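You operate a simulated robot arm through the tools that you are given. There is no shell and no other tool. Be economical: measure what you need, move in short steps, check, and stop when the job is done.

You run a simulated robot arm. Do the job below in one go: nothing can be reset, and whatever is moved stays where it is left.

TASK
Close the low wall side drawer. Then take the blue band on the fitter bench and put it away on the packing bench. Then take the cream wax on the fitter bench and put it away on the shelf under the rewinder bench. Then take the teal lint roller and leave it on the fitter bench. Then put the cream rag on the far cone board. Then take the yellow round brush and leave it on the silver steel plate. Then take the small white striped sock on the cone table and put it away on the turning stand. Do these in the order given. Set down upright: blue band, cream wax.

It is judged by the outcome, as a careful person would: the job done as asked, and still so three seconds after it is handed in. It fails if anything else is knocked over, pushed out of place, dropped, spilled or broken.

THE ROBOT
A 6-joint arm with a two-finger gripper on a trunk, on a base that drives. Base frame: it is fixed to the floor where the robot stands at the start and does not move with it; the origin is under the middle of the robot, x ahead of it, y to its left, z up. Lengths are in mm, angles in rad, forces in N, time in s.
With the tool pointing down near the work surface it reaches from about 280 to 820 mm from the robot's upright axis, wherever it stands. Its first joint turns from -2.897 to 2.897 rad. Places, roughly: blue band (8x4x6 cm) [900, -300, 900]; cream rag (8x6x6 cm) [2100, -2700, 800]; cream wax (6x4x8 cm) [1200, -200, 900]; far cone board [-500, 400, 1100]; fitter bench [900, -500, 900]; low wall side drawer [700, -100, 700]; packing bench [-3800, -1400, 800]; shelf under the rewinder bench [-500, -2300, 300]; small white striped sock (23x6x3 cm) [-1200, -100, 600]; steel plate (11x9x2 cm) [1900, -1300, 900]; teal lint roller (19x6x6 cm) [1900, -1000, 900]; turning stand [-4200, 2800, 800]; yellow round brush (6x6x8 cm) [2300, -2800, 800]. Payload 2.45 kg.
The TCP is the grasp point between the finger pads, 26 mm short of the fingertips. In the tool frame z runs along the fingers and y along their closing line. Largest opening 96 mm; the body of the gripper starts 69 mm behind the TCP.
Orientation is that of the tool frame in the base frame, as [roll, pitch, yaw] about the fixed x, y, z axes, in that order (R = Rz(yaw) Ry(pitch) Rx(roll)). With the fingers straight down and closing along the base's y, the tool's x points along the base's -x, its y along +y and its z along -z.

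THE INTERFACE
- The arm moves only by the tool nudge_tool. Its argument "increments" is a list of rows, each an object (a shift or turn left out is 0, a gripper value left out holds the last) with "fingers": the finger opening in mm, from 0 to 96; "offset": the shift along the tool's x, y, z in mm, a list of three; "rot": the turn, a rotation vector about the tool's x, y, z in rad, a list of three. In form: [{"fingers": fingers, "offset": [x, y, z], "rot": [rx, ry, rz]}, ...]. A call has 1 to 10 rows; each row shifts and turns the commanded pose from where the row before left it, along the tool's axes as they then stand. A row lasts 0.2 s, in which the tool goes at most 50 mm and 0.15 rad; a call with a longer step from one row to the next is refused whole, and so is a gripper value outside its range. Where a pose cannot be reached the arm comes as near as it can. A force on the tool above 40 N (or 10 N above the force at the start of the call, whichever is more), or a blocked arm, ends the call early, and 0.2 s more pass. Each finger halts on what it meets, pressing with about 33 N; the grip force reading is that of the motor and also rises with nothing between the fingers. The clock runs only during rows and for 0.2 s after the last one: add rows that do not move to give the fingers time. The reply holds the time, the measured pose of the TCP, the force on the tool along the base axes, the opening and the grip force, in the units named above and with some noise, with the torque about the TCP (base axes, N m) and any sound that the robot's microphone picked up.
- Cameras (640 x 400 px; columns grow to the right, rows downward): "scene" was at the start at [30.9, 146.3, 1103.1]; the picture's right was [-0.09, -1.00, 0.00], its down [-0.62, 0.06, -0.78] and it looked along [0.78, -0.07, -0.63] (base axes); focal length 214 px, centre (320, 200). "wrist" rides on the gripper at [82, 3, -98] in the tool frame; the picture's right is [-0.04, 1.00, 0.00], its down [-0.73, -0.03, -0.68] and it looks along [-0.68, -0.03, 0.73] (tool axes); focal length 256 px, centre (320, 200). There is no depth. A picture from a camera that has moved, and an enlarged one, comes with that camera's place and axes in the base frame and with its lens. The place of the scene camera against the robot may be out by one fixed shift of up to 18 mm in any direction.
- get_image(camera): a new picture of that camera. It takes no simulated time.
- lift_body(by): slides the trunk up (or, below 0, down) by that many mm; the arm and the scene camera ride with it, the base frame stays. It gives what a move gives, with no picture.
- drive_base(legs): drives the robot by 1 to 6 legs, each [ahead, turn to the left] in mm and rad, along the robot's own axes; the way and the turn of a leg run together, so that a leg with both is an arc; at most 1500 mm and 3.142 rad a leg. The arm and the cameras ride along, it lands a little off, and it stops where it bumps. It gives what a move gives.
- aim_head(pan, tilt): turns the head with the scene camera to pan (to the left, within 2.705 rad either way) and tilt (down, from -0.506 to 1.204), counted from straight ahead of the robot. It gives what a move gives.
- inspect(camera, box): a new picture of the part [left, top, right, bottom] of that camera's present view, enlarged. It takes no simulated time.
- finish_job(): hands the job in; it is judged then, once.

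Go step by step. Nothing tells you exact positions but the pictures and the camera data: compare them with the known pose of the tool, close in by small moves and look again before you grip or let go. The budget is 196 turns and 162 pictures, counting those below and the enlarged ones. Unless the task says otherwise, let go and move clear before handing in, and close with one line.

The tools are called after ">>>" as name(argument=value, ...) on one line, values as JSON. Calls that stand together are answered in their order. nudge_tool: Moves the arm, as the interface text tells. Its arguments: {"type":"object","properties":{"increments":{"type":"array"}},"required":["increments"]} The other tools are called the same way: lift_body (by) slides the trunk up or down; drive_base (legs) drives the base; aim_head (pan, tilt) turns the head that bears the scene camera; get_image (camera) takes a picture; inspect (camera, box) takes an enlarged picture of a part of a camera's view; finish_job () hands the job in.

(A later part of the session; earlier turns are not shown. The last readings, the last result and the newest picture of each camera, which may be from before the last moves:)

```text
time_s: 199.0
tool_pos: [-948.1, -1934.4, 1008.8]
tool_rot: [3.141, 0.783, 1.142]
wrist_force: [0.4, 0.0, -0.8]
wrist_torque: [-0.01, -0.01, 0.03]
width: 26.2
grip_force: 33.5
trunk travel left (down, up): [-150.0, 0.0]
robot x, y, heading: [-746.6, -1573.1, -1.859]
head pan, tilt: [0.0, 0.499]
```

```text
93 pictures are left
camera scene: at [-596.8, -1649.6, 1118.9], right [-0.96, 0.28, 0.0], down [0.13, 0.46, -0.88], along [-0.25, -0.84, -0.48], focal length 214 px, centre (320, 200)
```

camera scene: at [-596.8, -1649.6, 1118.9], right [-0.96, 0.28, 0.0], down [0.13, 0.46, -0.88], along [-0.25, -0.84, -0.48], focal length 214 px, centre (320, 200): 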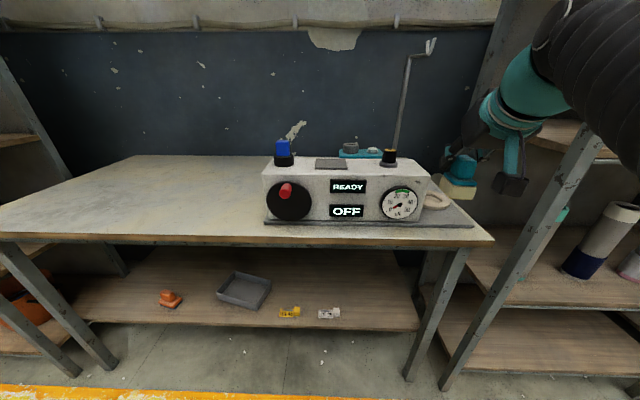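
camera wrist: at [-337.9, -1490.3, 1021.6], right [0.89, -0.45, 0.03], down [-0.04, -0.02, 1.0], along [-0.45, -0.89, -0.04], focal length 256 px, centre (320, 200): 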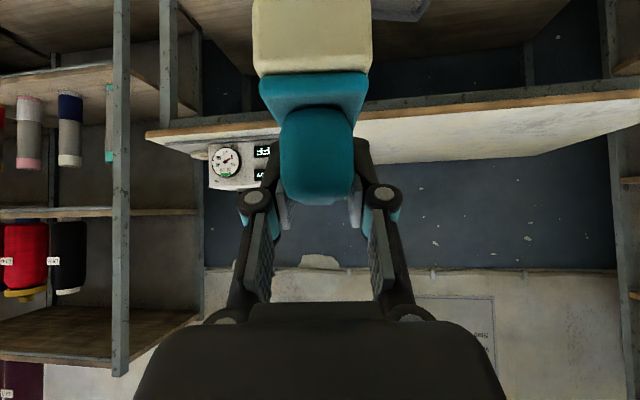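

There's a free spot between the white item and the right leg. I'll back off slightly, then lower the wax in front of the shelf.

>>> nudge_tool(increments=[{"offset": [21, 25, -21]}, {"offset": [10, 25, -10]}, {"offset": [31, 0, 31]}, {"offset": [31, 0, 31]}, {"offset": [31, 0, 31]}, {"offset": [31, 0, 31]}, {"offset": [31, 0, 31]}])

>>> get_image(camera="scene")

```text
time_s: 200.6
tool_pos: [-888.6, -1914.4, 790.3]
tool_rot: [-3.141, 0.783, 1.142]
wrist_force: [1.4, 1.1, -0.8]
wrist_torque: [-0.05, 0.0, -0.02]
width: 26.2
grip_force: 33.0
trunk travel left (down, up): [-150.0, 0.0]
robot x, y, heading: [-743.9, -1571.3, -1.853]
head pan, tilt: [0.0, 0.499]
```

```text
92 pictures are left
camera scene: at [-596.8, -1649.5, 1118.9], right [-0.96, 0.28, 0.0], down [0.13, 0.46, -0.88], along [-0.25, -0.84, -0.48], focal length 214 px, centre (320, 200)
```

scene: 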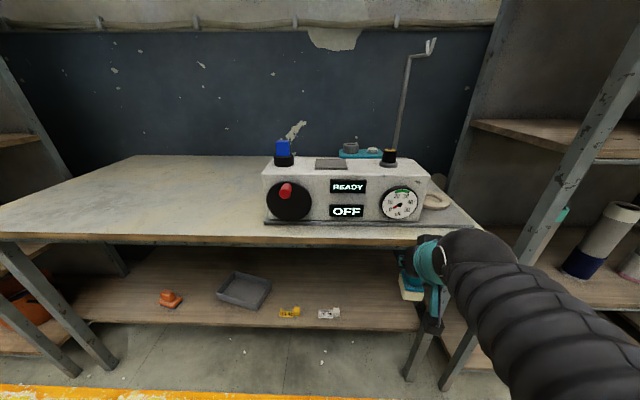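

Clear in front of the table edge. I'll keep lowering to about z 415.

>>> nudge_tool(increments=[{"offset": [31, 0, 31]}, {"offset": [31, 0, 31]}, {"offset": [31, 0, 31]}, {"offset": [31, 0, 31]}, {"offset": [31, 0, 31]}, {"offset": [31, 0, 31]}, {"offset": [31, 0, 31]}, {"offset": [31, 0, 31]}, {"offset": [15, 0, 15]}])

>>> get_image(camera="scene")

>>> get_image(camera="wrist")

```text
time_s: 202.6
tool_pos: [-928.2, -2005.5, 629.4]
tool_rot: [-3.133, 0.782, 1.14]
wrist_force: [0.4, 0.5, -1.0]
wrist_torque: [-0.01, 0.02, 0.02]
width: 26.3
grip_force: 33.4
out of reach, approached as far as the arm can: row 2, 3, 4, 5, 6, 7, 8, 9
trunk travel left (down, up): [-150.0, 0.0]
robot x, y, heading: [-743.8, -1571.9, -1.856]
head pan, tilt: [0.0, 0.499]
```

```text
91 pictures are left
camera scene: at [-596.8, -1649.6, 1118.9], right [-0.96, 0.28, 0.0], down [0.13, 0.46, -0.88], along [-0.25, -0.84, -0.48], focal length 214 px, centre (320, 200)
```

scene: 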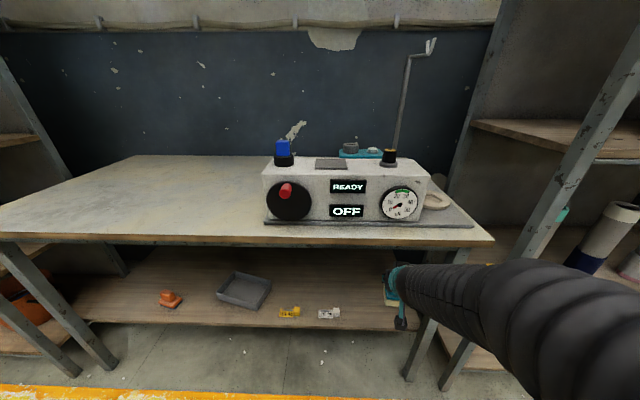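

```text
90 pictures are left
camera wrist: at [-871.3, -1893.8, 641.1], right [0.89, -0.45, 0.02], down [-0.04, -0.03, 1.0], along [-0.45, -0.89, -0.04], focal length 256 px, centre (320, 200)
```

wrist: 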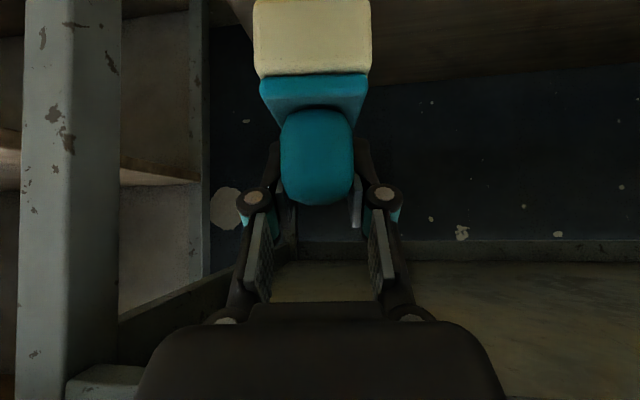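

Near the body the arm can't fold that low. I'll back the base up and lower the trunk.

>>> drive_base(legs=[[-170, 0]])

>>> lift_body(by=-150)

>>> nudge_tool(increments=[{"offset": [10, 0, 20]}, {"offset": [10, 0, 20]}])

>>> get_image(camera="scene")

```text
time_s: 204.1
tool_pos: [-879.1, -1845.5, 628.8]
tool_rot: [-3.131, 0.783, 1.144]
wrist_force: [0.3, 0.5, -0.6]
wrist_torque: [0.0, 0.04, 0.01]
width: 26.2
grip_force: 33.3
trunk travel left (down, up): [-150.0, 0.0]
robot x, y, heading: [-699.3, -1412.7, -1.853]
head pan, tilt: [0.0, 0.499]
```

```text
time_s: 205.8
tool_pos: [-880.5, -1845.2, 478.3]
tool_rot: [-3.133, 0.781, 1.144]
wrist_force: [-0.3, -0.2, -1.4]
wrist_torque: [-0.05, 0.06, 0.0]
width: 26.2
grip_force: 33.0
trunk travel left (down, up): [0.0, 150.0]
robot x, y, heading: [-698.4, -1410.0, -1.854]
head pan, tilt: [0.0, 0.499]
```

```text
time_s: 206.4
tool_pos: [-888.5, -1853.7, 458.8]
tool_rot: [-3.117, 0.778, 1.144]
wrist_force: [-0.5, -1.2, -0.9]
wrist_torque: [0.01, 0.02, 0.0]
width: 26.0
grip_force: 33.3
out of reach, approached as far as the arm can: row 1, 2
trunk travel left (down, up): [0.0, 150.0]
robot x, y, heading: [-696.6, -1412.1, -1.854]
head pan, tilt: [0.0, 0.499]
```

```text
89 pictures are left
camera scene: at [-549.5, -1486.7, 968.9], right [-0.96, 0.28, 0.0], down [0.13, 0.46, -0.88], along [-0.24, -0.84, -0.48], focal length 214 px, centre (320, 200)
```

scene: 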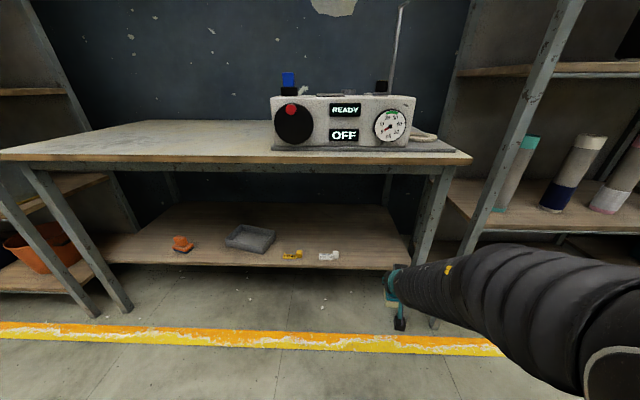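

Now there's reach in front. I'll extend forward and down toward the shelf edge.

>>> nudge_tool(increments=[{"offset": [-28, 0, 28]}, {"offset": [-12.7, 0, 43.8]}, {"offset": [-12.7, 0, 43.8]}, {"offset": [-5, 0, 30]}, {"offset": [0, 0, 0]}])

>>> get_image(camera="scene")

>>> get_image(camera="wrist")

```text
time_s: 207.6
tool_pos: [-939.7, -1992.8, 402.3]
tool_rot: [-3.121, 0.78, 1.144]
wrist_force: [-0.6, -0.3, -1.4]
wrist_torque: [-0.04, 0.04, -0.01]
width: 26.1
grip_force: 33.4
out of reach, approached as far as the arm can: row 2, 3
trunk travel left (down, up): [0.0, 150.0]
robot x, y, heading: [-698.7, -1412.3, -1.851]
head pan, tilt: [0.0, 0.499]
```

```text
88 pictures are left
camera scene: at [-549.5, -1486.8, 968.9], right [-0.96, 0.28, 0.0], down [0.13, 0.46, -0.88], along [-0.24, -0.84, -0.48], focal length 214 px, centre (320, 200)
```

scene: 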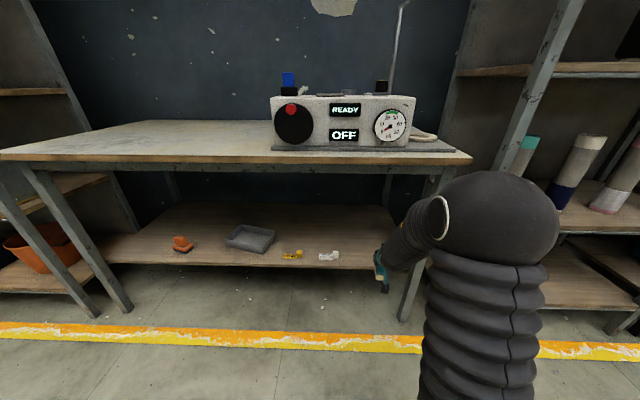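

```text
87 pictures are left
camera wrist: at [-883.0, -1879.5, 414.3], right [0.89, -0.45, 0.01], down [-0.03, -0.03, 1.0], along [-0.45, -0.89, -0.04], focal length 256 px, centre (320, 200)
```

wrist: 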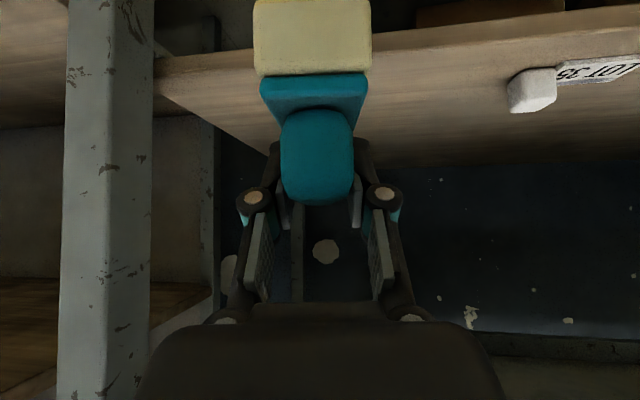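

The shelf surface is near z 299; the wax bottom is near 336. I'll slide it in over the shelf, edging slightly away from the leg.

>>> nudge_tool(increments=[{"offset": [-21, 6, 21]}, {"offset": [-21, 6, 21]}, {"offset": [-21, 6, 21]}, {"offset": [-21, 6, 21]}, {"offset": [0, 0, 0]}])

>>> get_image(camera="wrist")

>>> get_image(camera="scene")

```text
time_s: 208.8
tool_pos: [-968.2, -2104.4, 402.1]
tool_rot: [-3.133, 0.782, 1.146]
wrist_force: [0.1, 0.8, -1.1]
wrist_torque: [-0.02, 0.03, -0.01]
width: 26.4
grip_force: 32.3
trunk travel left (down, up): [0.0, 150.0]
robot x, y, heading: [-698.5, -1412.6, -1.85]
head pan, tilt: [0.0, 0.499]
```

```text
86 pictures are left
camera wrist: at [-912.8, -1992.0, 414.8], right [0.9, -0.44, 0.02], down [-0.04, -0.03, 1.0], along [-0.44, -0.9, -0.04], focal length 256 px, centre (320, 200)
```

wrist: 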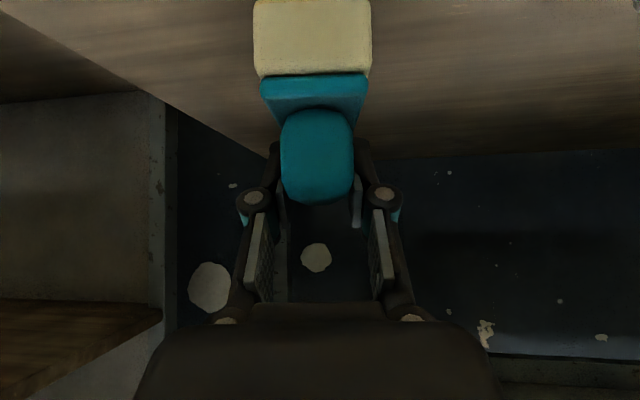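

```text
85 pictures are left
camera scene: at [-549.5, -1486.8, 968.9], right [-0.96, 0.28, 0.0], down [0.13, 0.46, -0.88], along [-0.24, -0.84, -0.48], focal length 214 px, centre (320, 200)
```

scene: 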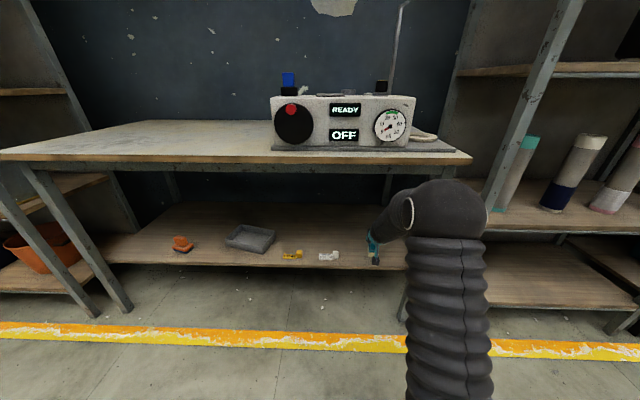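

It's positioned over the shelf. I'll descend gently to contact.

>>> nudge_tool(increments=[{"offset": [7, 0, 7]}, {"offset": [7, 0, 7]}, {"offset": [3, 0, 3]}])

>>> nudge_tool(increments=[{"offset": [1.5, 0, 1.5]}, {"offset": [1.5, 0, 1.5]}])

>>> nudge_tool(increments=[{"offset": [1.5, 0, 1.5]}, {"offset": [1.5, 0, 1.5]}])

>>> inspect(camera="scene", box=[320, 200, 448, 280])

```text
time_s: 209.6
tool_pos: [-967.7, -2104.7, 377.6]
tool_rot: [-3.133, 0.782, 1.143]
wrist_force: [-0.8, 0.4, -1.4]
wrist_torque: [0.02, 0.0, 0.01]
width: 26.6
grip_force: 33.3
trunk travel left (down, up): [0.0, 150.0]
robot x, y, heading: [-699.9, -1408.5, -1.849]
head pan, tilt: [0.0, 0.499]
```

```text
time_s: 210.2
tool_pos: [-968.0, -2104.7, 372.1]
tool_rot: [-3.133, 0.782, 1.144]
wrist_force: [0.5, -0.5, -0.7]
wrist_torque: [-0.04, 0.04, -0.01]
width: 26.3
grip_force: 32.9
trunk travel left (down, up): [0.0, 150.0]
robot x, y, heading: [-699.3, -1408.6, -1.859]
head pan, tilt: [0.0, 0.499]
```

```text
time_s: 210.8
tool_pos: [-968.3, -2103.9, 368.0]
tool_rot: [-3.13, 0.782, 1.145]
wrist_force: [0.4, 0.0, -1.2]
wrist_torque: [0.01, 0.04, -0.03]
width: 26.2
grip_force: 33.0
trunk travel left (down, up): [0.0, 150.0]
robot x, y, heading: [-696.9, -1410.2, -1.851]
head pan, tilt: [0.0, 0.499]
```

```text
5.00 times, centred on (384, 240) of scene
camera zoom: at [-549.5, -1486.8, 968.9], right [-0.96, 0.28, 0.0], down [0.13, 0.46, -0.88], along [-0.24, -0.84, -0.48], focal length 1072 px, centre (0, 0)
```

zoom: 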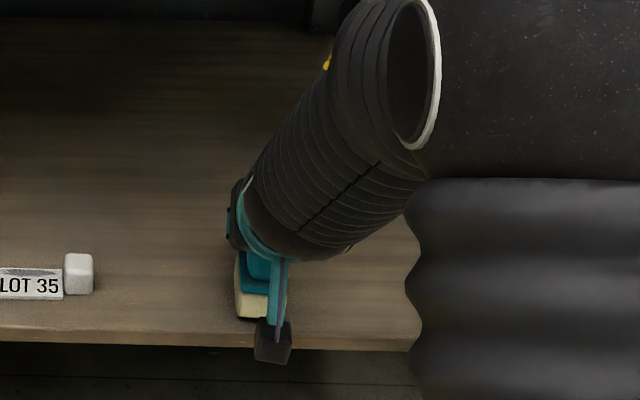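

>>> nudge_tool(increments=[{"offset": [1.5, 0, 1.5]}, {"offset": [1.5, 0, 1.5]}])

>>> nudge_tool(increments=[{"offset": [1.5, 0, 1.5]}, {"offset": [0, 0, 0]}])

>>> nudge_tool(increments=[{"offset": [1.5, 0, 1.5]}, {"offset": [0, 0, 0]}])

```text
time_s: 211.4
tool_pos: [-968.6, -2103.8, 364.4]
tool_rot: [-3.131, 0.782, 1.146]
wrist_force: [0.8, -0.4, -0.6]
wrist_torque: [-0.02, 0.01, 0.0]
width: 26.0
grip_force: 33.1
trunk travel left (down, up): [0.0, 150.0]
robot x, y, heading: [-697.0, -1409.7, -1.846]
head pan, tilt: [0.0, 0.499]
```

```text
time_s: 212.0
tool_pos: [-969.2, -2104.0, 361.4]
tool_rot: [-3.131, 0.782, 1.146]
wrist_force: [-0.2, 0.0, -1.5]
wrist_torque: [-0.04, 0.01, 0.02]
width: 26.2
grip_force: 33.0
trunk travel left (down, up): [0.0, 150.0]
robot x, y, heading: [-700.4, -1409.8, -1.849]
head pan, tilt: [0.0, 0.499]
```

```text
time_s: 212.6
tool_pos: [-968.6, -2103.8, 360.2]
tool_rot: [-3.131, 0.785, 1.145]
wrist_force: [-1.1, 0.7, 5.6]
wrist_torque: [-0.11, -0.08, -0.04]
width: 26.0
grip_force: 32.9
trunk travel left (down, up): [0.0, 150.0]
robot x, y, heading: [-698.9, -1408.9, -1.85]
head pan, tilt: [0.0, 0.499]
```

Contact. I'll press lightly, open and withdraw straight back.

>>> nudge_tool(increments=[{"offset": [0.7, 0, 0.7]}, {"fingers": 45}, {"fingers": 70}, {"fingers": 80}, {"offset": [-5, 0, -2]}, {"offset": [7, 0, -28]}, {"offset": [15, 0, -30]}, {"offset": [21, 0, -21]}])

>>> get_image(camera="wrist")

```text
time_s: 214.4
tool_pos: [-934.6, -2028.6, 392.4]
tool_rot: [-3.131, 0.784, 1.145]
wrist_force: [0.4, -0.5, -0.2]
wrist_torque: [-0.02, 0.02, 0.0]
width: 79.8
grip_force: 0.0
trunk travel left (down, up): [0.0, 150.0]
robot x, y, heading: [-698.8, -1410.5, -1.854]
head pan, tilt: [0.0, 0.499]
```

```text
83 pictures are left
camera wrist: at [-878.7, -1914.9, 405.2], right [0.9, -0.44, 0.02], down [-0.04, -0.03, 1.0], along [-0.44, -0.9, -0.04], focal length 256 px, centre (320, 200)
```

wrist: 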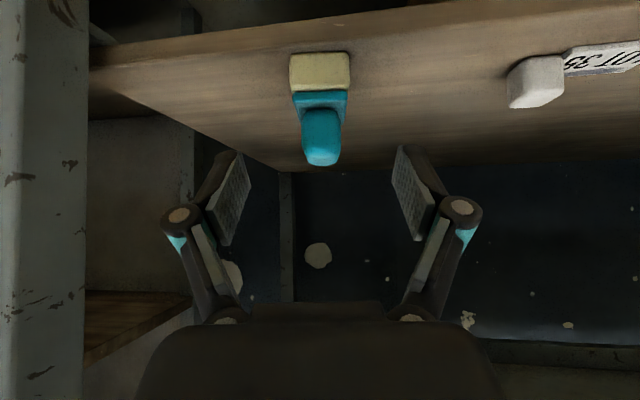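

The wax stands upright on the shelf. I'll back away and raise the arm and trunk.

>>> drive_base(legs=[[-350, 0]])

>>> lift_body(by=150)

>>> nudge_tool(increments=[{"offset": [-32, 0, -32]}, {"offset": [-32, 0, -32]}, {"offset": [-32, 0, -32]}, {"offset": [-32, 0, -32]}, {"offset": [-32, 0, -32]}, {"offset": [-32, 0, -32]}, {"offset": [-32, 0, -32]}, {"offset": [-32, 0, -32]}, {"offset": [-25, 0, -25]}])

>>> aim_head(pan=0.0, tilt=0.6)

>>> get_image(camera="scene")

```text
time_s: 216.7
tool_pos: [-844.4, -1693.5, 392.9]
tool_rot: [-3.131, 0.783, 1.131]
wrist_force: [-0.6, 0.1, -0.5]
wrist_torque: [-0.02, -0.02, 0.02]
width: 80.0
grip_force: 0.0
trunk travel left (down, up): [0.0, 150.0]
robot x, y, heading: [-600.9, -1078.5, -1.864]
head pan, tilt: [0.0, 0.499]
```

```text
time_s: 218.4
tool_pos: [-843.1, -1693.8, 542.8]
tool_rot: [-3.131, 0.782, 1.133]
wrist_force: [0.2, 0.4, -0.4]
wrist_torque: [-0.01, 0.01, -0.01]
width: 80.0
grip_force: 0.1
trunk travel left (down, up): [-150.0, 0.0]
robot x, y, heading: [-603.4, -1079.8, -1.864]
head pan, tilt: [0.0, 0.499]
```

```text
time_s: 220.4
tool_pos: [-844.6, -1696.9, 927.4]
tool_rot: [-3.134, 0.783, 1.132]
wrist_force: [-0.7, -0.9, 0.7]
wrist_torque: [0.0, 0.02, -0.01]
width: 79.9
grip_force: 0.0
out of reach, approached as far as the arm can: row 2
trunk travel left (down, up): [-150.0, 0.0]
robot x, y, heading: [-600.1, -1075.5, -1.859]
head pan, tilt: [0.0, 0.499]
```

```text
time_s: 221.1
tool_pos: [-843.6, -1695.6, 927.5]
tool_rot: [-3.131, 0.782, 1.133]
wrist_force: [-0.4, 0.0, 0.5]
wrist_torque: [0.02, -0.01, -0.03]
width: 80.1
grip_force: 0.0
trunk travel left (down, up): [-150.0, 0.0]
robot x, y, heading: [-598.3, -1079.3, -1.865]
head pan, tilt: [0.0, 0.6]
```

```text
82 pictures are left
camera scene: at [-451.9, -1153.9, 1109.8], right [-0.96, 0.29, 0.0], down [0.16, 0.54, -0.83], along [-0.24, -0.79, -0.56], focal length 214 px, centre (320, 200)
```

scene: 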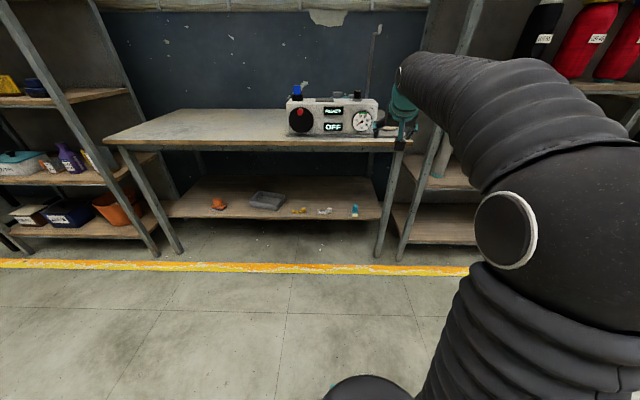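

The wax is upright on the shelf. I'll straighten and tuck the arm, then drive up the aisle toward the second table.

>>> nudge_tool(increments=[{"offset": [35, 0, -35]}, {"offset": [35, 0, -35]}, {"offset": [35, 0, -35]}, {"offset": [35, 0, -35]}, {"rot": [0, 0.13, 0]}, {"rot": [0, 0.13, 0]}, {"rot": [0, 0.13, 0]}, {"rot": [0, 0.13, 0]}, {"rot": [0, 0.13, 0]}, {"rot": [0, 0.132, 0]}])

>>> nudge_tool(increments=[{"offset": [40, 0, -20]}, {"offset": [40, 0, -20]}, {"offset": [30, 0, -10]}])

>>> drive_base(legs=[[0, 1.571], [1500, 0], [500, 0]])

>>> aim_head(pan=0.3, tilt=0.4)

>>> get_image(camera="scene")

```text
time_s: 223.3
tool_pos: [-758.5, -1516.2, 928.4]
tool_rot: [-3.134, -0.001, 1.125]
wrist_force: [0.6, 0.2, 0.5]
wrist_torque: [-0.03, 0.0, -0.04]
width: 79.8
grip_force: 0.1
trunk travel left (down, up): [-150.0, 0.0]
robot x, y, heading: [-599.3, -1080.5, -1.859]
head pan, tilt: [0.0, 0.6]
```

```text
time_s: 224.1
tool_pos: [-709.4, -1416.5, 976.9]
tool_rot: [-3.136, -0.002, 1.125]
wrist_force: [0.3, -0.7, -0.5]
wrist_torque: [0.05, -0.04, -0.04]
width: 79.9
grip_force: 0.0
trunk travel left (down, up): [-150.0, 0.0]
robot x, y, heading: [-596.9, -1075.8, -1.86]
head pan, tilt: [0.0, 0.6]
```

```text
time_s: 238.1
tool_pos: [1713.5, -1695.7, 976.2]
tool_rot: [-3.134, 0.0, 2.738]
wrist_force: [-0.3, -1.7, -0.9]
wrist_torque: [-0.01, -0.02, -0.03]
width: 80.3
grip_force: 0.1
trunk travel left (down, up): [-150.0, 0.0]
robot x, y, heading: [1375.3, -1599.3, -0.253]
head pan, tilt: [0.0, 0.6]
```

```text
time_s: 238.9
tool_pos: [1713.9, -1696.3, 977.2]
tool_rot: [-3.135, -0.001, 2.739]
wrist_force: [-0.5, 0.2, 0.1]
wrist_torque: [0.01, -0.02, -0.01]
width: 80.1
grip_force: 0.0
trunk travel left (down, up): [-150.0, 0.0]
robot x, y, heading: [1373.6, -1601.5, -0.254]
head pan, tilt: [0.3, 0.4]
```

```text
81 pictures are left
camera scene: at [1450.9, -1430.6, 1128.0], right [0.05, -1.0, 0.0], down [-0.39, -0.02, -0.92], along [0.92, 0.04, -0.39], focal length 214 px, centre (320, 200)
```

scene: 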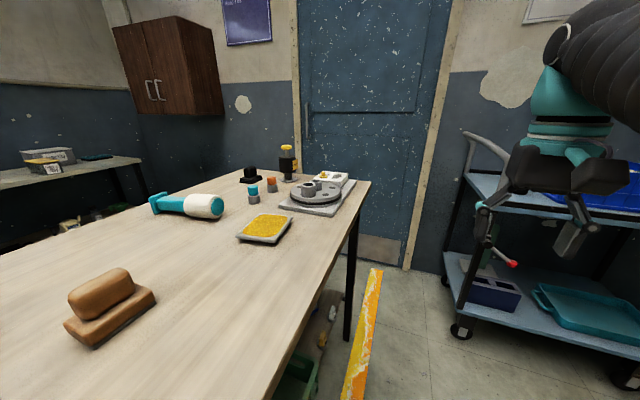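

I'm beside the second table. The teal and white lint roller lies at about (1957, -1055), pointing roughly across the table. I'll move along, keep clear of the edge, and turn to face it.

>>> drive_base(legs=[[0, -0.35], [420, 0], [0, 1.86]])

>>> aim_head(pan=-0.1, tilt=0.6)

>>> get_image(camera="scene")

>>> get_image(camera="wrist")

```text
time_s: 247.1
tool_pos: [1836.2, -1502.2, 978.6]
tool_rot: [-3.134, 0.0, -2.031]
wrist_force: [0.6, 0.1, -0.6]
wrist_torque: [-0.02, 0.01, 0.04]
width: 79.9
grip_force: 0.0
trunk travel left (down, up): [-150.0, 0.0]
robot x, y, heading: [1720.5, -1841.1, 1.269]
head pan, tilt: [0.3, 0.4]
```

```text
time_s: 247.9
tool_pos: [1835.2, -1501.2, 976.9]
tool_rot: [-3.135, 0.002, -2.029]
wrist_force: [-0.7, 0.3, 0.3]
wrist_torque: [-0.02, 0.0, -0.03]
width: 80.0
grip_force: 0.1
trunk travel left (down, up): [-150.0, 0.0]
robot x, y, heading: [1720.9, -1839.8, 1.264]
head pan, tilt: [-0.099, 0.6]
```

```text
80 pictures are left
camera scene: at [1593.1, -1769.6, 1109.8], right [0.92, -0.39, 0.0], down [-0.22, -0.52, -0.83], along [0.33, 0.76, -0.56], focal length 214 px, centre (320, 200)
```

scene: 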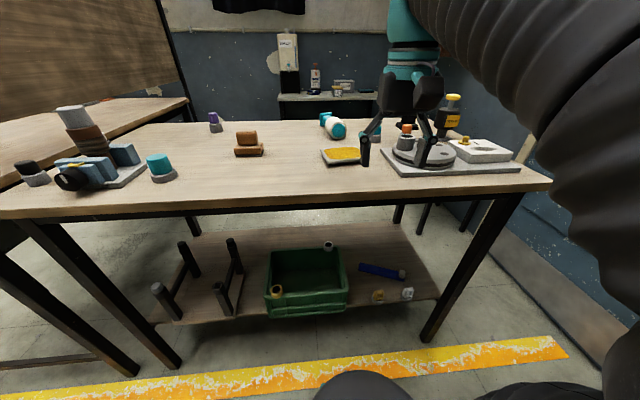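

```text
79 pictures are left
camera wrist: at [1795.8, -1573.9, 1075.5], right [-0.88, 0.48, -0.01], down [0.35, 0.65, 0.68], along [0.33, 0.59, -0.73], focal length 256 px, centre (320, 200)
```

wrist: 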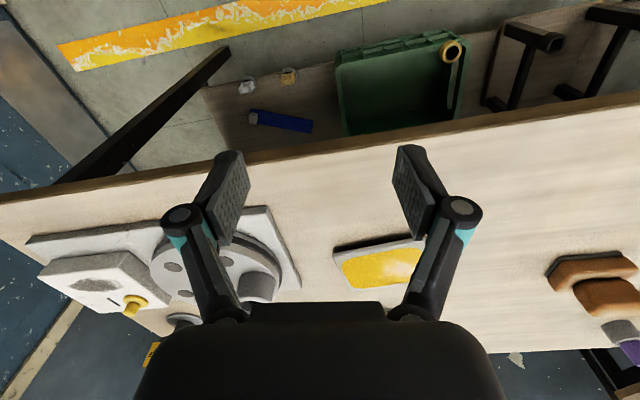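

The lint roller lies behind the yellow-filled plate. I'll move 80 mm closer and zoom in to get its axis.

>>> drive_base(legs=[[80, 0]])

>>> inspect(camera="scene", box=[260, 80, 420, 180])

```text
time_s: 249.0
tool_pos: [1859.9, -1422.3, 976.5]
tool_rot: [-3.135, 0.0, -2.03]
wrist_force: [0.4, -0.2, -0.1]
wrist_torque: [0.01, 0.0, 0.02]
width: 80.0
grip_force: 0.0
trunk travel left (down, up): [-150.0, 0.0]
robot x, y, heading: [1746.1, -1758.1, 1.259]
head pan, tilt: [-0.099, 0.6]
```

```text
4.00 times, centred on (340, 130) of scene
camera zoom: at [1618.1, -1690.9, 1109.8], right [0.92, -0.39, 0.0], down [-0.22, -0.52, -0.83], along [0.33, 0.76, -0.56], focal length 858 px, centre (240, 480)
```

zoom: 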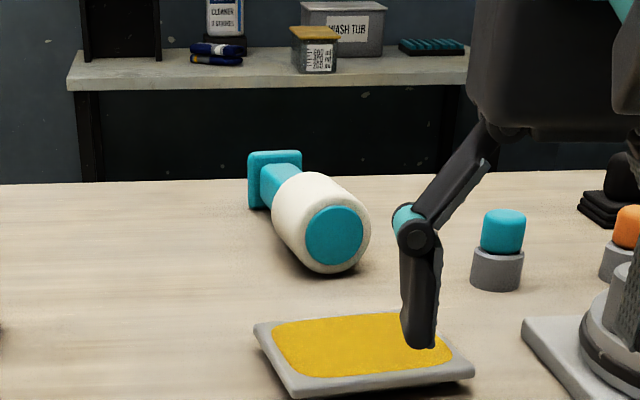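

The roller's axis runs at about 1.41 rad, with its near white end at (1940, -1128). I'll align the tool with that axis, tilt 35° and move partway in.

>>> nudge_tool(increments=[{"fingers": 92, "rot": [0, 0, -0.15]}, {"rot": [0, 0, -0.15]}, {"rot": [0, -0.122, 0], "offset": [0, -17, 0]}, {"rot": [0, -0.122, 0], "offset": [0, -16, 0]}, {"rot": [0, -0.122, 0]}, {"rot": [0, -0.122, 0]}, {"rot": [0, -0.122, 0]}, {"offset": [-41, 0, 28]}, {"offset": [-41, 0, 28]}, {"offset": [-41, 0, 28]}])

>>> get_image(camera="wrist")

```text
time_s: 251.2
tool_pos: [1916.4, -1283.5, 980.1]
tool_rot: [-3.133, 0.609, -1.725]
wrist_force: [0.5, -0.2, 0.8]
wrist_torque: [-0.01, -0.02, 0.0]
width: 92.2
grip_force: 0.1
trunk travel left (down, up): [-150.0, 0.0]
robot x, y, heading: [1746.6, -1761.8, 1.266]
head pan, tilt: [-0.099, 0.6]
```

```text
77 pictures are left
camera wrist: at [1893.4, -1405.2, 1013.8], right [-0.98, 0.19, 0.02], down [0.06, 0.21, 0.98], along [0.18, 0.96, -0.21], focal length 256 px, centre (320, 200)
```

wrist: 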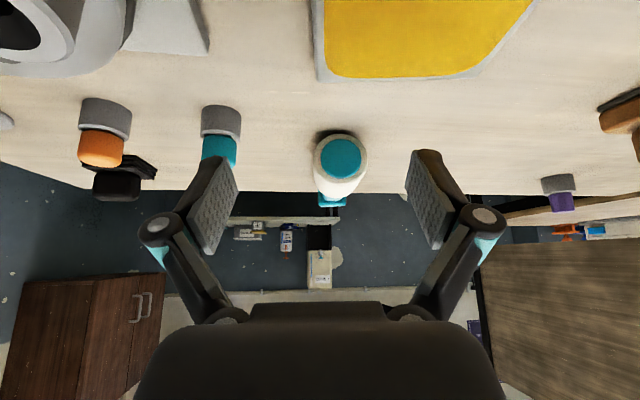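

The roller is aligned with the tool and about 20 mm to the right in view. I'll shift, move on, and check again.

>>> nudge_tool(increments=[{"offset": [-35, 10, 24]}, {"offset": [-35, 10, 24]}, {"offset": [-25, 0, 24]}, {"offset": [11, 0, 16]}, {"offset": [0, 0, 0]}])

>>> get_image(camera="wrist")

```text
time_s: 252.4
tool_pos: [1915.8, -1159.3, 952.7]
tool_rot: [-3.134, 0.608, -1.725]
wrist_force: [-0.4, -0.8, 0.5]
wrist_torque: [-0.01, 0.03, -0.01]
width: 92.1
grip_force: 0.1
trunk travel left (down, up): [-150.0, 0.0]
robot x, y, heading: [1745.7, -1757.3, 1.268]
head pan, tilt: [-0.099, 0.6]
```

```text
76 pictures are left
camera wrist: at [1891.7, -1281.2, 987.8], right [-0.98, 0.19, 0.02], down [0.06, 0.21, 0.98], along [0.18, 0.96, -0.21], focal length 256 px, centre (320, 200)
```

wrist: 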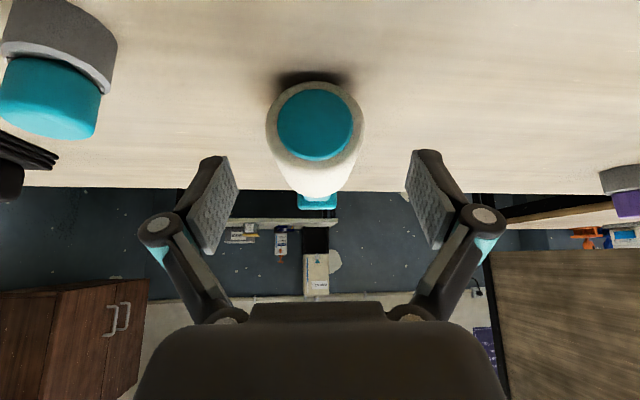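

Nearly centred. I'll slide over the white roll and down to z ≈ 914.

>>> nudge_tool(increments=[{"offset": [-16.6, -2, 27.5]}, {"offset": [-16.6, -2, 27.5]}, {"offset": [-16.6, 0, 27.5]}, {"offset": [0, 0, 0]}])

>>> get_image(camera="wrist")

```text
time_s: 253.4
tool_pos: [1933.3, -1073.3, 914.6]
tool_rot: [-3.132, 0.607, -1.724]
wrist_force: [0.7, -1.2, 0.1]
wrist_torque: [0.01, -0.03, -0.01]
width: 91.9
grip_force: 0.1
trunk travel left (down, up): [-150.0, 0.0]
robot x, y, heading: [1743.9, -1758.3, 1.258]
head pan, tilt: [-0.099, 0.6]
```

```text
75 pictures are left
camera wrist: at [1911.5, -1194.7, 949.3], right [-0.98, 0.19, 0.02], down [0.06, 0.21, 0.98], along [0.18, 0.96, -0.21], focal length 256 px, centre (320, 200)
```

wrist: 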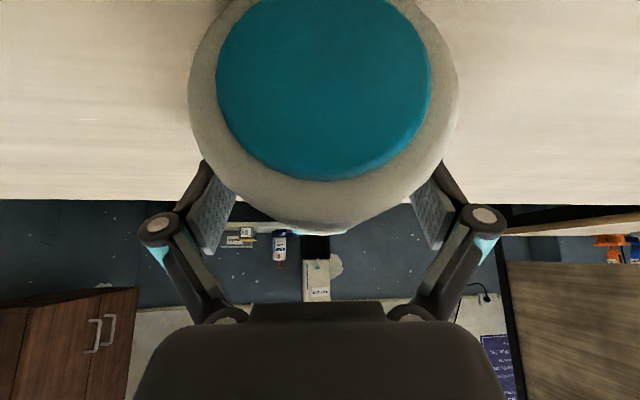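

The roll is straddled and centred. I'll close.

>>> nudge_tool(increments=[{"fingers": 70}, {"fingers": 50}, {"fingers": 40}, {"fingers": 40}])

>>> nudge_tool(increments=[{"offset": [-6, 0, -8]}, {"offset": [-11, 0, -16]}, {"offset": [-11, 0, -16]}])

>>> get_image(camera="wrist")

>>> inspect(camera="scene", box=[220, 60, 444, 200])

```text
time_s: 254.4
tool_pos: [1935.0, -1073.0, 916.3]
tool_rot: [-3.132, 0.609, -1.724]
wrist_force: [0.3, -0.7, 0.6]
wrist_torque: [-0.05, 0.02, 0.01]
width: 58.2
grip_force: 33.1
trunk travel left (down, up): [-150.0, 0.0]
robot x, y, heading: [1745.1, -1758.7, 1.268]
head pan, tilt: [-0.099, 0.6]
```

```text
time_s: 255.2
tool_pos: [1935.4, -1074.3, 963.8]
tool_rot: [-3.134, 0.607, -1.724]
wrist_force: [-0.4, -0.1, -1.6]
wrist_torque: [-0.02, 0.04, 0.02]
width: 57.7
grip_force: 33.1
trunk travel left (down, up): [-150.0, 0.0]
robot x, y, heading: [1743.6, -1761.4, 1.268]
head pan, tilt: [-0.099, 0.6]
```

```text
74 pictures are left
camera wrist: at [1912.0, -1196.9, 998.4], right [-0.98, 0.19, 0.02], down [0.06, 0.21, 0.98], along [0.18, 0.96, -0.22], focal length 256 px, centre (320, 200)
```

wrist: 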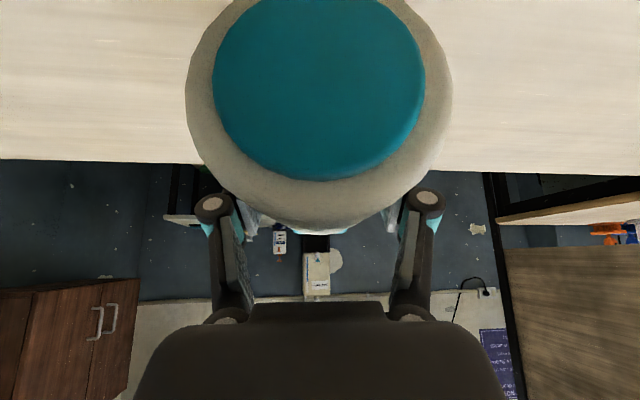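

```text
2.86 times, centred on (332, 130) of scene
camera zoom: at [1618.1, -1690.7, 1109.8], right [0.92, -0.39, 0.0], down [-0.22, -0.52, -0.82], along [0.33, 0.76, -0.57], focal length 613 px, centre (286, 400)
```

zoom: 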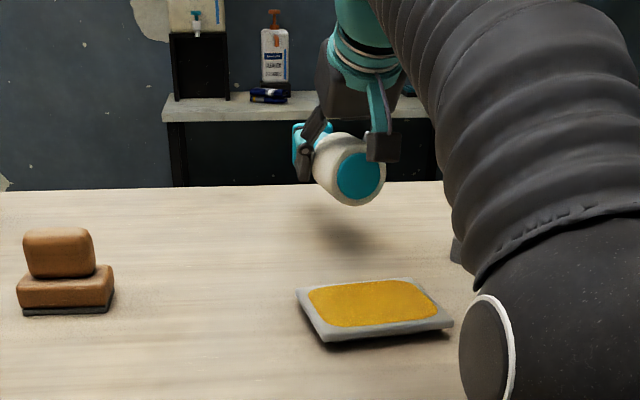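

The roller is held level. I'll draw the arm in, then drive round to the front of the fitter bench.

>>> nudge_tool(increments=[{"offset": [20, 0, -40]}, {"offset": [41, 0, -28]}, {"offset": [41, 0, -28]}, {"offset": [41, 0, -28]}, {"offset": [41, 0, -28]}, {"offset": [41, 0, -28]}, {"offset": [41, 0, -28]}])

>>> drive_base(legs=[[-160, 0], [0, 1.571], [1500, 0], [460, 0]])

>>> drive_base(legs=[[0, -1.571], [400, 0]])

>>> aim_head(pan=0.0, tilt=0.5)

>>> get_image(camera="scene")

```text
time_s: 256.8
tool_pos: [1876.5, -1406.8, 983.2]
tool_rot: [-3.135, 0.607, -1.726]
wrist_force: [0.0, 1.0, -2.1]
wrist_torque: [-0.03, 0.05, -0.05]
width: 57.9
grip_force: 33.3
trunk travel left (down, up): [-150.0, 0.0]
robot x, y, heading: [1745.1, -1761.3, 1.26]
head pan, tilt: [-0.099, 0.6]
```

```text
time_s: 271.4
tool_pos: [-521.8, -1129.0, 982.4]
tool_rot: [-3.133, 0.61, -0.172]
wrist_force: [-0.1, 0.4, -1.4]
wrist_torque: [-0.04, -0.04, 0.02]
width: 57.7
grip_force: 33.4
trunk travel left (down, up): [-150.0, 0.0]
robot x, y, heading: [-171.3, -1271.1, 2.818]
head pan, tilt: [-0.099, 0.6]
```

```text
time_s: 277.8
tool_pos: [109.5, -536.2, 983.0]
tool_rot: [-3.133, 0.609, -1.765]
wrist_force: [-0.6, 0.2, -1.5]
wrist_torque: [-0.03, -0.01, -0.01]
width: 57.7
grip_force: 32.9
trunk travel left (down, up): [-150.0, 0.0]
robot x, y, heading: [-39.0, -883.7, 1.226]
head pan, tilt: [-0.099, 0.6]
```

```text
time_s: 278.5
tool_pos: [110.3, -536.6, 983.3]
tool_rot: [-3.132, 0.607, -1.764]
wrist_force: [0.6, -0.4, -1.5]
wrist_torque: [-0.02, 0.01, 0.02]
width: 57.8
grip_force: 32.7
trunk travel left (down, up): [-150.0, 0.0]
robot x, y, heading: [-38.3, -881.2, 1.226]
head pan, tilt: [0.0, 0.499]
```

```text
72 pictures are left
camera scene: at [-168.3, -803.8, 1118.8], right [0.94, -0.34, 0.0], down [-0.16, -0.45, -0.88], along [0.3, 0.83, -0.48], focal length 214 px, centre (320, 200)
```

scene: 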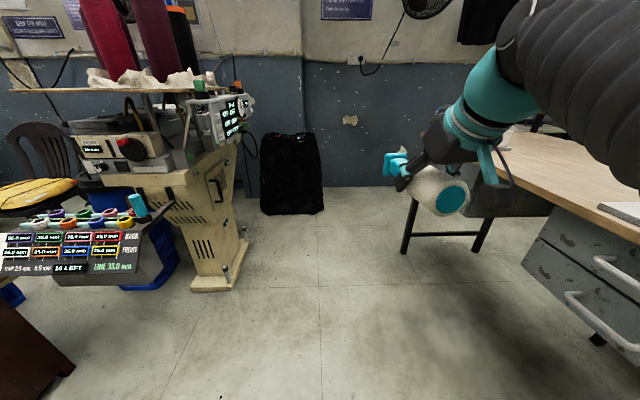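

The corridor is clear. I'll continue and turn to face the bench where the band used to be.

>>> drive_base(legs=[[0, 0.04], [715, 0], [0, -1.56]])

>>> get_image(camera="scene")

>>> get_image(camera="wrist")

```text
time_s: 286.5
tool_pos: [543.9, -303.1, 983.5]
tool_rot: [-3.133, 0.609, 3.034]
wrist_force: [-0.1, 0.1, -1.6]
wrist_torque: [0.02, 0.03, 0.0]
width: 57.8
grip_force: 32.7
trunk travel left (down, up): [-150.0, 0.0]
robot x, y, heading: [186.1, -185.3, -0.257]
head pan, tilt: [0.0, 0.499]
```

```text
71 pictures are left
camera scene: at [262.7, -46.3, 1118.9], right [-0.26, -0.97, 0.0], down [-0.46, 0.12, -0.88], along [0.85, -0.22, -0.48], focal length 214 px, centre (320, 200)
```

scene: 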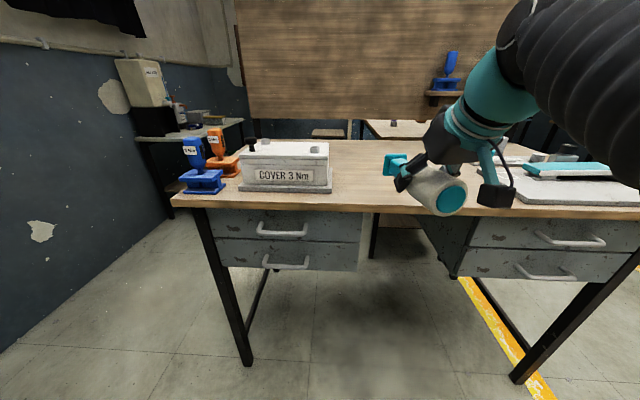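

```text
70 pictures are left
camera wrist: at [423.1, -286.0, 1017.1], right [0.14, 0.99, 0.02], down [0.21, -0.05, 0.98], along [0.97, -0.14, -0.21], focal length 256 px, centre (320, 200)
```

wrist: 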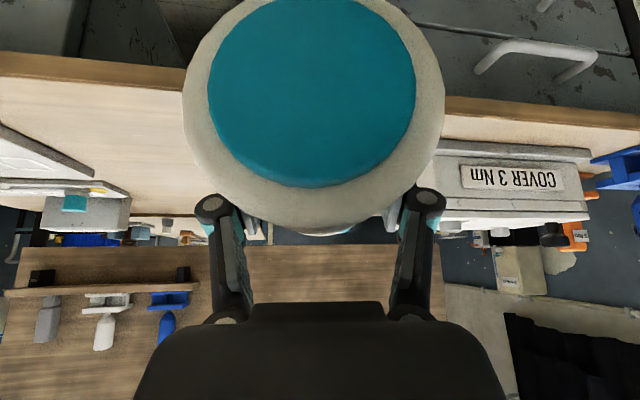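

Clear bench ahead between the box and the right-hand plates. I'll extend over it.

>>> nudge_tool(increments=[{"offset": [-36, -10.5, 25.2]}, {"offset": [-36, -10.5, 25.2]}, {"offset": [-36, -10.5, 25.2]}, {"offset": [-36, -10.5, 25.2]}, {"offset": [-36, -10.5, 25.2]}, {"offset": [-36, -10.5, 25.2]}, {"offset": [11.5, 0, 16.4]}, {"offset": [11.5, 0, 16.4]}])

>>> get_image(camera="scene")

>>> get_image(camera="wrist")

```text
time_s: 288.3
tool_pos: [800.8, -393.3, 941.9]
tool_rot: [-3.133, 0.605, 3.034]
wrist_force: [0.2, -0.2, -1.8]
wrist_torque: [0.01, 0.02, 0.01]
width: 58.0
grip_force: 33.0
trunk travel left (down, up): [-150.0, 0.0]
robot x, y, heading: [185.3, -189.3, -0.256]
head pan, tilt: [0.0, 0.499]
```

```text
69 pictures are left
camera scene: at [262.8, -46.3, 1118.9], right [-0.26, -0.97, 0.0], down [-0.46, 0.12, -0.88], along [0.85, -0.22, -0.48], focal length 214 px, centre (320, 200)
```

scene: 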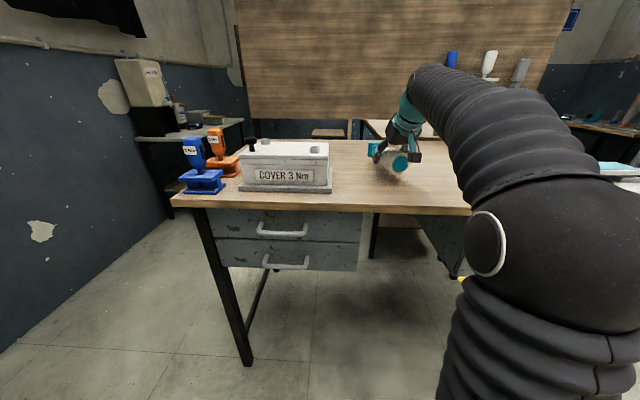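

```text
68 pictures are left
camera wrist: at [679.0, -378.2, 976.0], right [0.14, 0.99, 0.02], down [0.21, -0.05, 0.98], along [0.97, -0.14, -0.21], focal length 256 px, centre (320, 200)
```

wrist: 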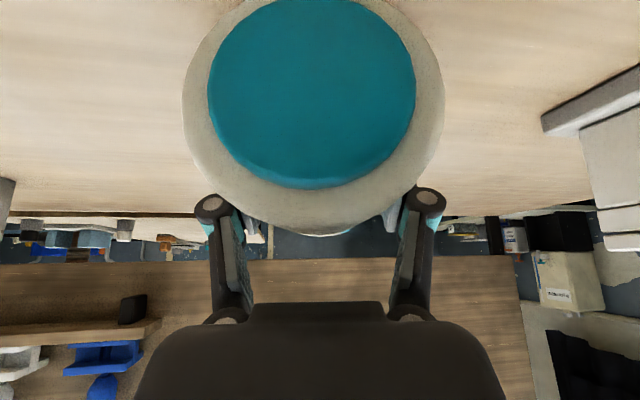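

Clear space. I'll lower until contact.

>>> nudge_tool(increments=[{"offset": [4, 0, 5.7]}, {"offset": [4, 0, 5.7]}, {"offset": [2.3, 0, 3.3]}])

>>> nudge_tool(increments=[{"offset": [1.5, 0, 2.1]}, {"offset": [1.5, 0, 2.1]}])

>>> nudge_tool(increments=[{"offset": [1.5, 0, 2.1]}, {"offset": [0, 0, 0]}])

>>> inspect(camera="scene", box=[320, 110, 480, 210])

```text
time_s: 289.1
tool_pos: [801.2, -393.2, 923.9]
tool_rot: [-3.133, 0.608, 3.036]
wrist_force: [-0.2, -0.6, -1.3]
wrist_torque: [0.02, 0.02, 0.03]
width: 57.8
grip_force: 33.0
trunk travel left (down, up): [-150.0, 0.0]
robot x, y, heading: [185.7, -183.6, -0.259]
head pan, tilt: [0.0, 0.499]
```

```text
time_s: 289.7
tool_pos: [800.9, -394.7, 917.8]
tool_rot: [-3.133, 0.608, 3.035]
wrist_force: [-0.4, 0.0, -0.9]
wrist_torque: [0.04, 0.02, -0.03]
width: 57.8
grip_force: 33.3
trunk travel left (down, up): [-150.0, 0.0]
robot x, y, heading: [190.5, -188.7, -0.262]
head pan, tilt: [0.0, 0.499]
```

```text
time_s: 290.3
tool_pos: [802.2, -393.5, 916.6]
tool_rot: [-3.132, 0.607, 3.034]
wrist_force: [0.0, 0.0, -1.3]
wrist_torque: [-0.02, 0.02, -0.02]
width: 58.0
grip_force: 33.1
trunk travel left (down, up): [-150.0, 0.0]
robot x, y, heading: [185.9, -184.6, -0.258]
head pan, tilt: [0.0, 0.499]
```

```text
4.00 times, centred on (400, 160) of scene
camera zoom: at [262.8, -46.3, 1118.9], right [-0.26, -0.97, 0.0], down [-0.46, 0.12, -0.88], along [0.85, -0.22, -0.48], focal length 858 px, centre (0, 360)
```

zoom: 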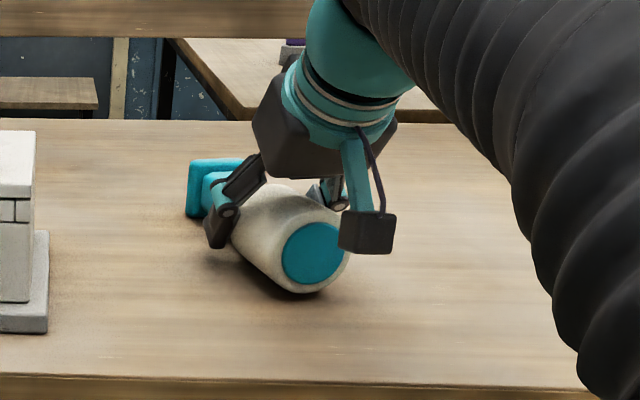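

>>> nudge_tool(increments=[{"offset": [1.2, 0, 1.7]}, {"offset": [1.2, 0, 1.7]}])

>>> nudge_tool(increments=[{"offset": [1.2, 0, 1.7]}, {"offset": [0, 0, 0]}])

>>> nudge_tool(increments=[{"offset": [1.2, 0, 1.7]}, {"offset": [0, 0, 0]}])

```text
time_s: 290.9
tool_pos: [800.3, -393.7, 915.7]
tool_rot: [-3.132, 0.614, 3.037]
wrist_force: [3.1, 2.6, 14.1]
wrist_torque: [0.0, -0.51, 0.1]
width: 58.2
grip_force: 33.1
trunk travel left (down, up): [-150.0, 0.0]
robot x, y, heading: [185.6, -188.6, -0.255]
head pan, tilt: [0.0, 0.499]
```

```text
time_s: 291.5
tool_pos: [799.4, -393.9, 913.4]
tool_rot: [-3.129, 0.611, 3.036]
wrist_force: [4.4, 0.6, 27.5]
wrist_torque: [0.08, -0.12, -0.02]
width: 58.1
grip_force: 33.3
trunk travel left (down, up): [-150.0, 0.0]
robot x, y, heading: [185.8, -188.2, -0.258]
head pan, tilt: [0.0, 0.499]
```

```text
time_s: 292.1
tool_pos: [798.0, -394.0, 910.9]
tool_rot: [-3.131, 0.611, 3.034]
wrist_force: [-2.1, 0.0, 28.2]
wrist_torque: [0.02, 0.12, 0.02]
width: 57.7
grip_force: 32.8
trunk travel left (down, up): [-150.0, 0.0]
robot x, y, heading: [189.8, -187.1, -0.256]
head pan, tilt: [0.0, 0.499]
```

Seated. I'll open and lift clear.

>>> nudge_tool(increments=[{"offset": [-1.2, 0, -1.7], "fingers": 70}, {"fingers": 92}, {"fingers": 92}, {"offset": [-11, 0, -16]}, {"offset": [-20, 0, -30]}, {"offset": [0, 0, -45]}, {"offset": [20, 0, -30]}])

>>> get_image(camera="wrist")

>>> inspect(camera="scene", box=[320, 110, 480, 210])

```text
time_s: 293.7
tool_pos: [740.8, -386.2, 1016.6]
tool_rot: [-3.135, 0.606, 3.035]
wrist_force: [1.5, -0.9, -0.8]
wrist_torque: [0.04, 0.04, 0.03]
width: 91.9
grip_force: 0.0
trunk travel left (down, up): [-150.0, 0.0]
robot x, y, heading: [187.4, -188.2, -0.257]
head pan, tilt: [0.0, 0.499]
```

```text
66 pictures are left
camera wrist: at [618.3, -370.5, 1050.2], right [0.14, 0.99, 0.02], down [0.21, -0.05, 0.98], along [0.97, -0.14, -0.22], focal length 256 px, centre (320, 200)
```

wrist: 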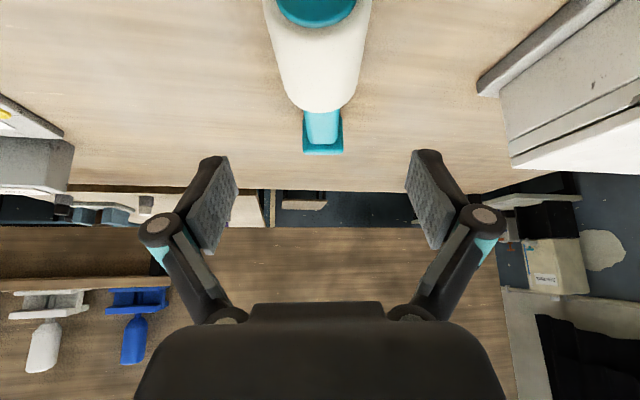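

```text
4.00 times, centred on (400, 160) of scene
camera zoom: at [263.1, -46.4, 1118.9], right [-0.26, -0.97, 0.0], down [-0.46, 0.12, -0.88], along [0.85, -0.22, -0.48], focal length 858 px, centre (0, 360)
```

zoom: 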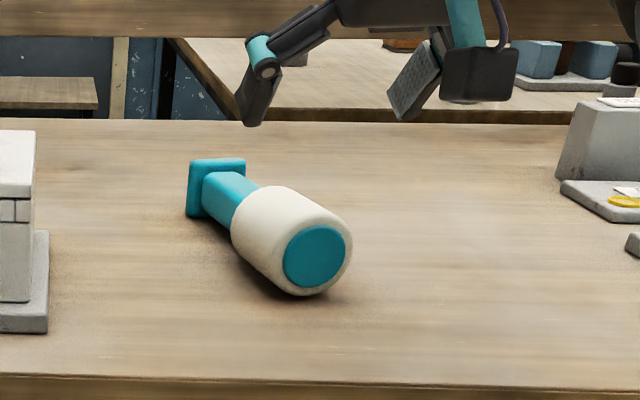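

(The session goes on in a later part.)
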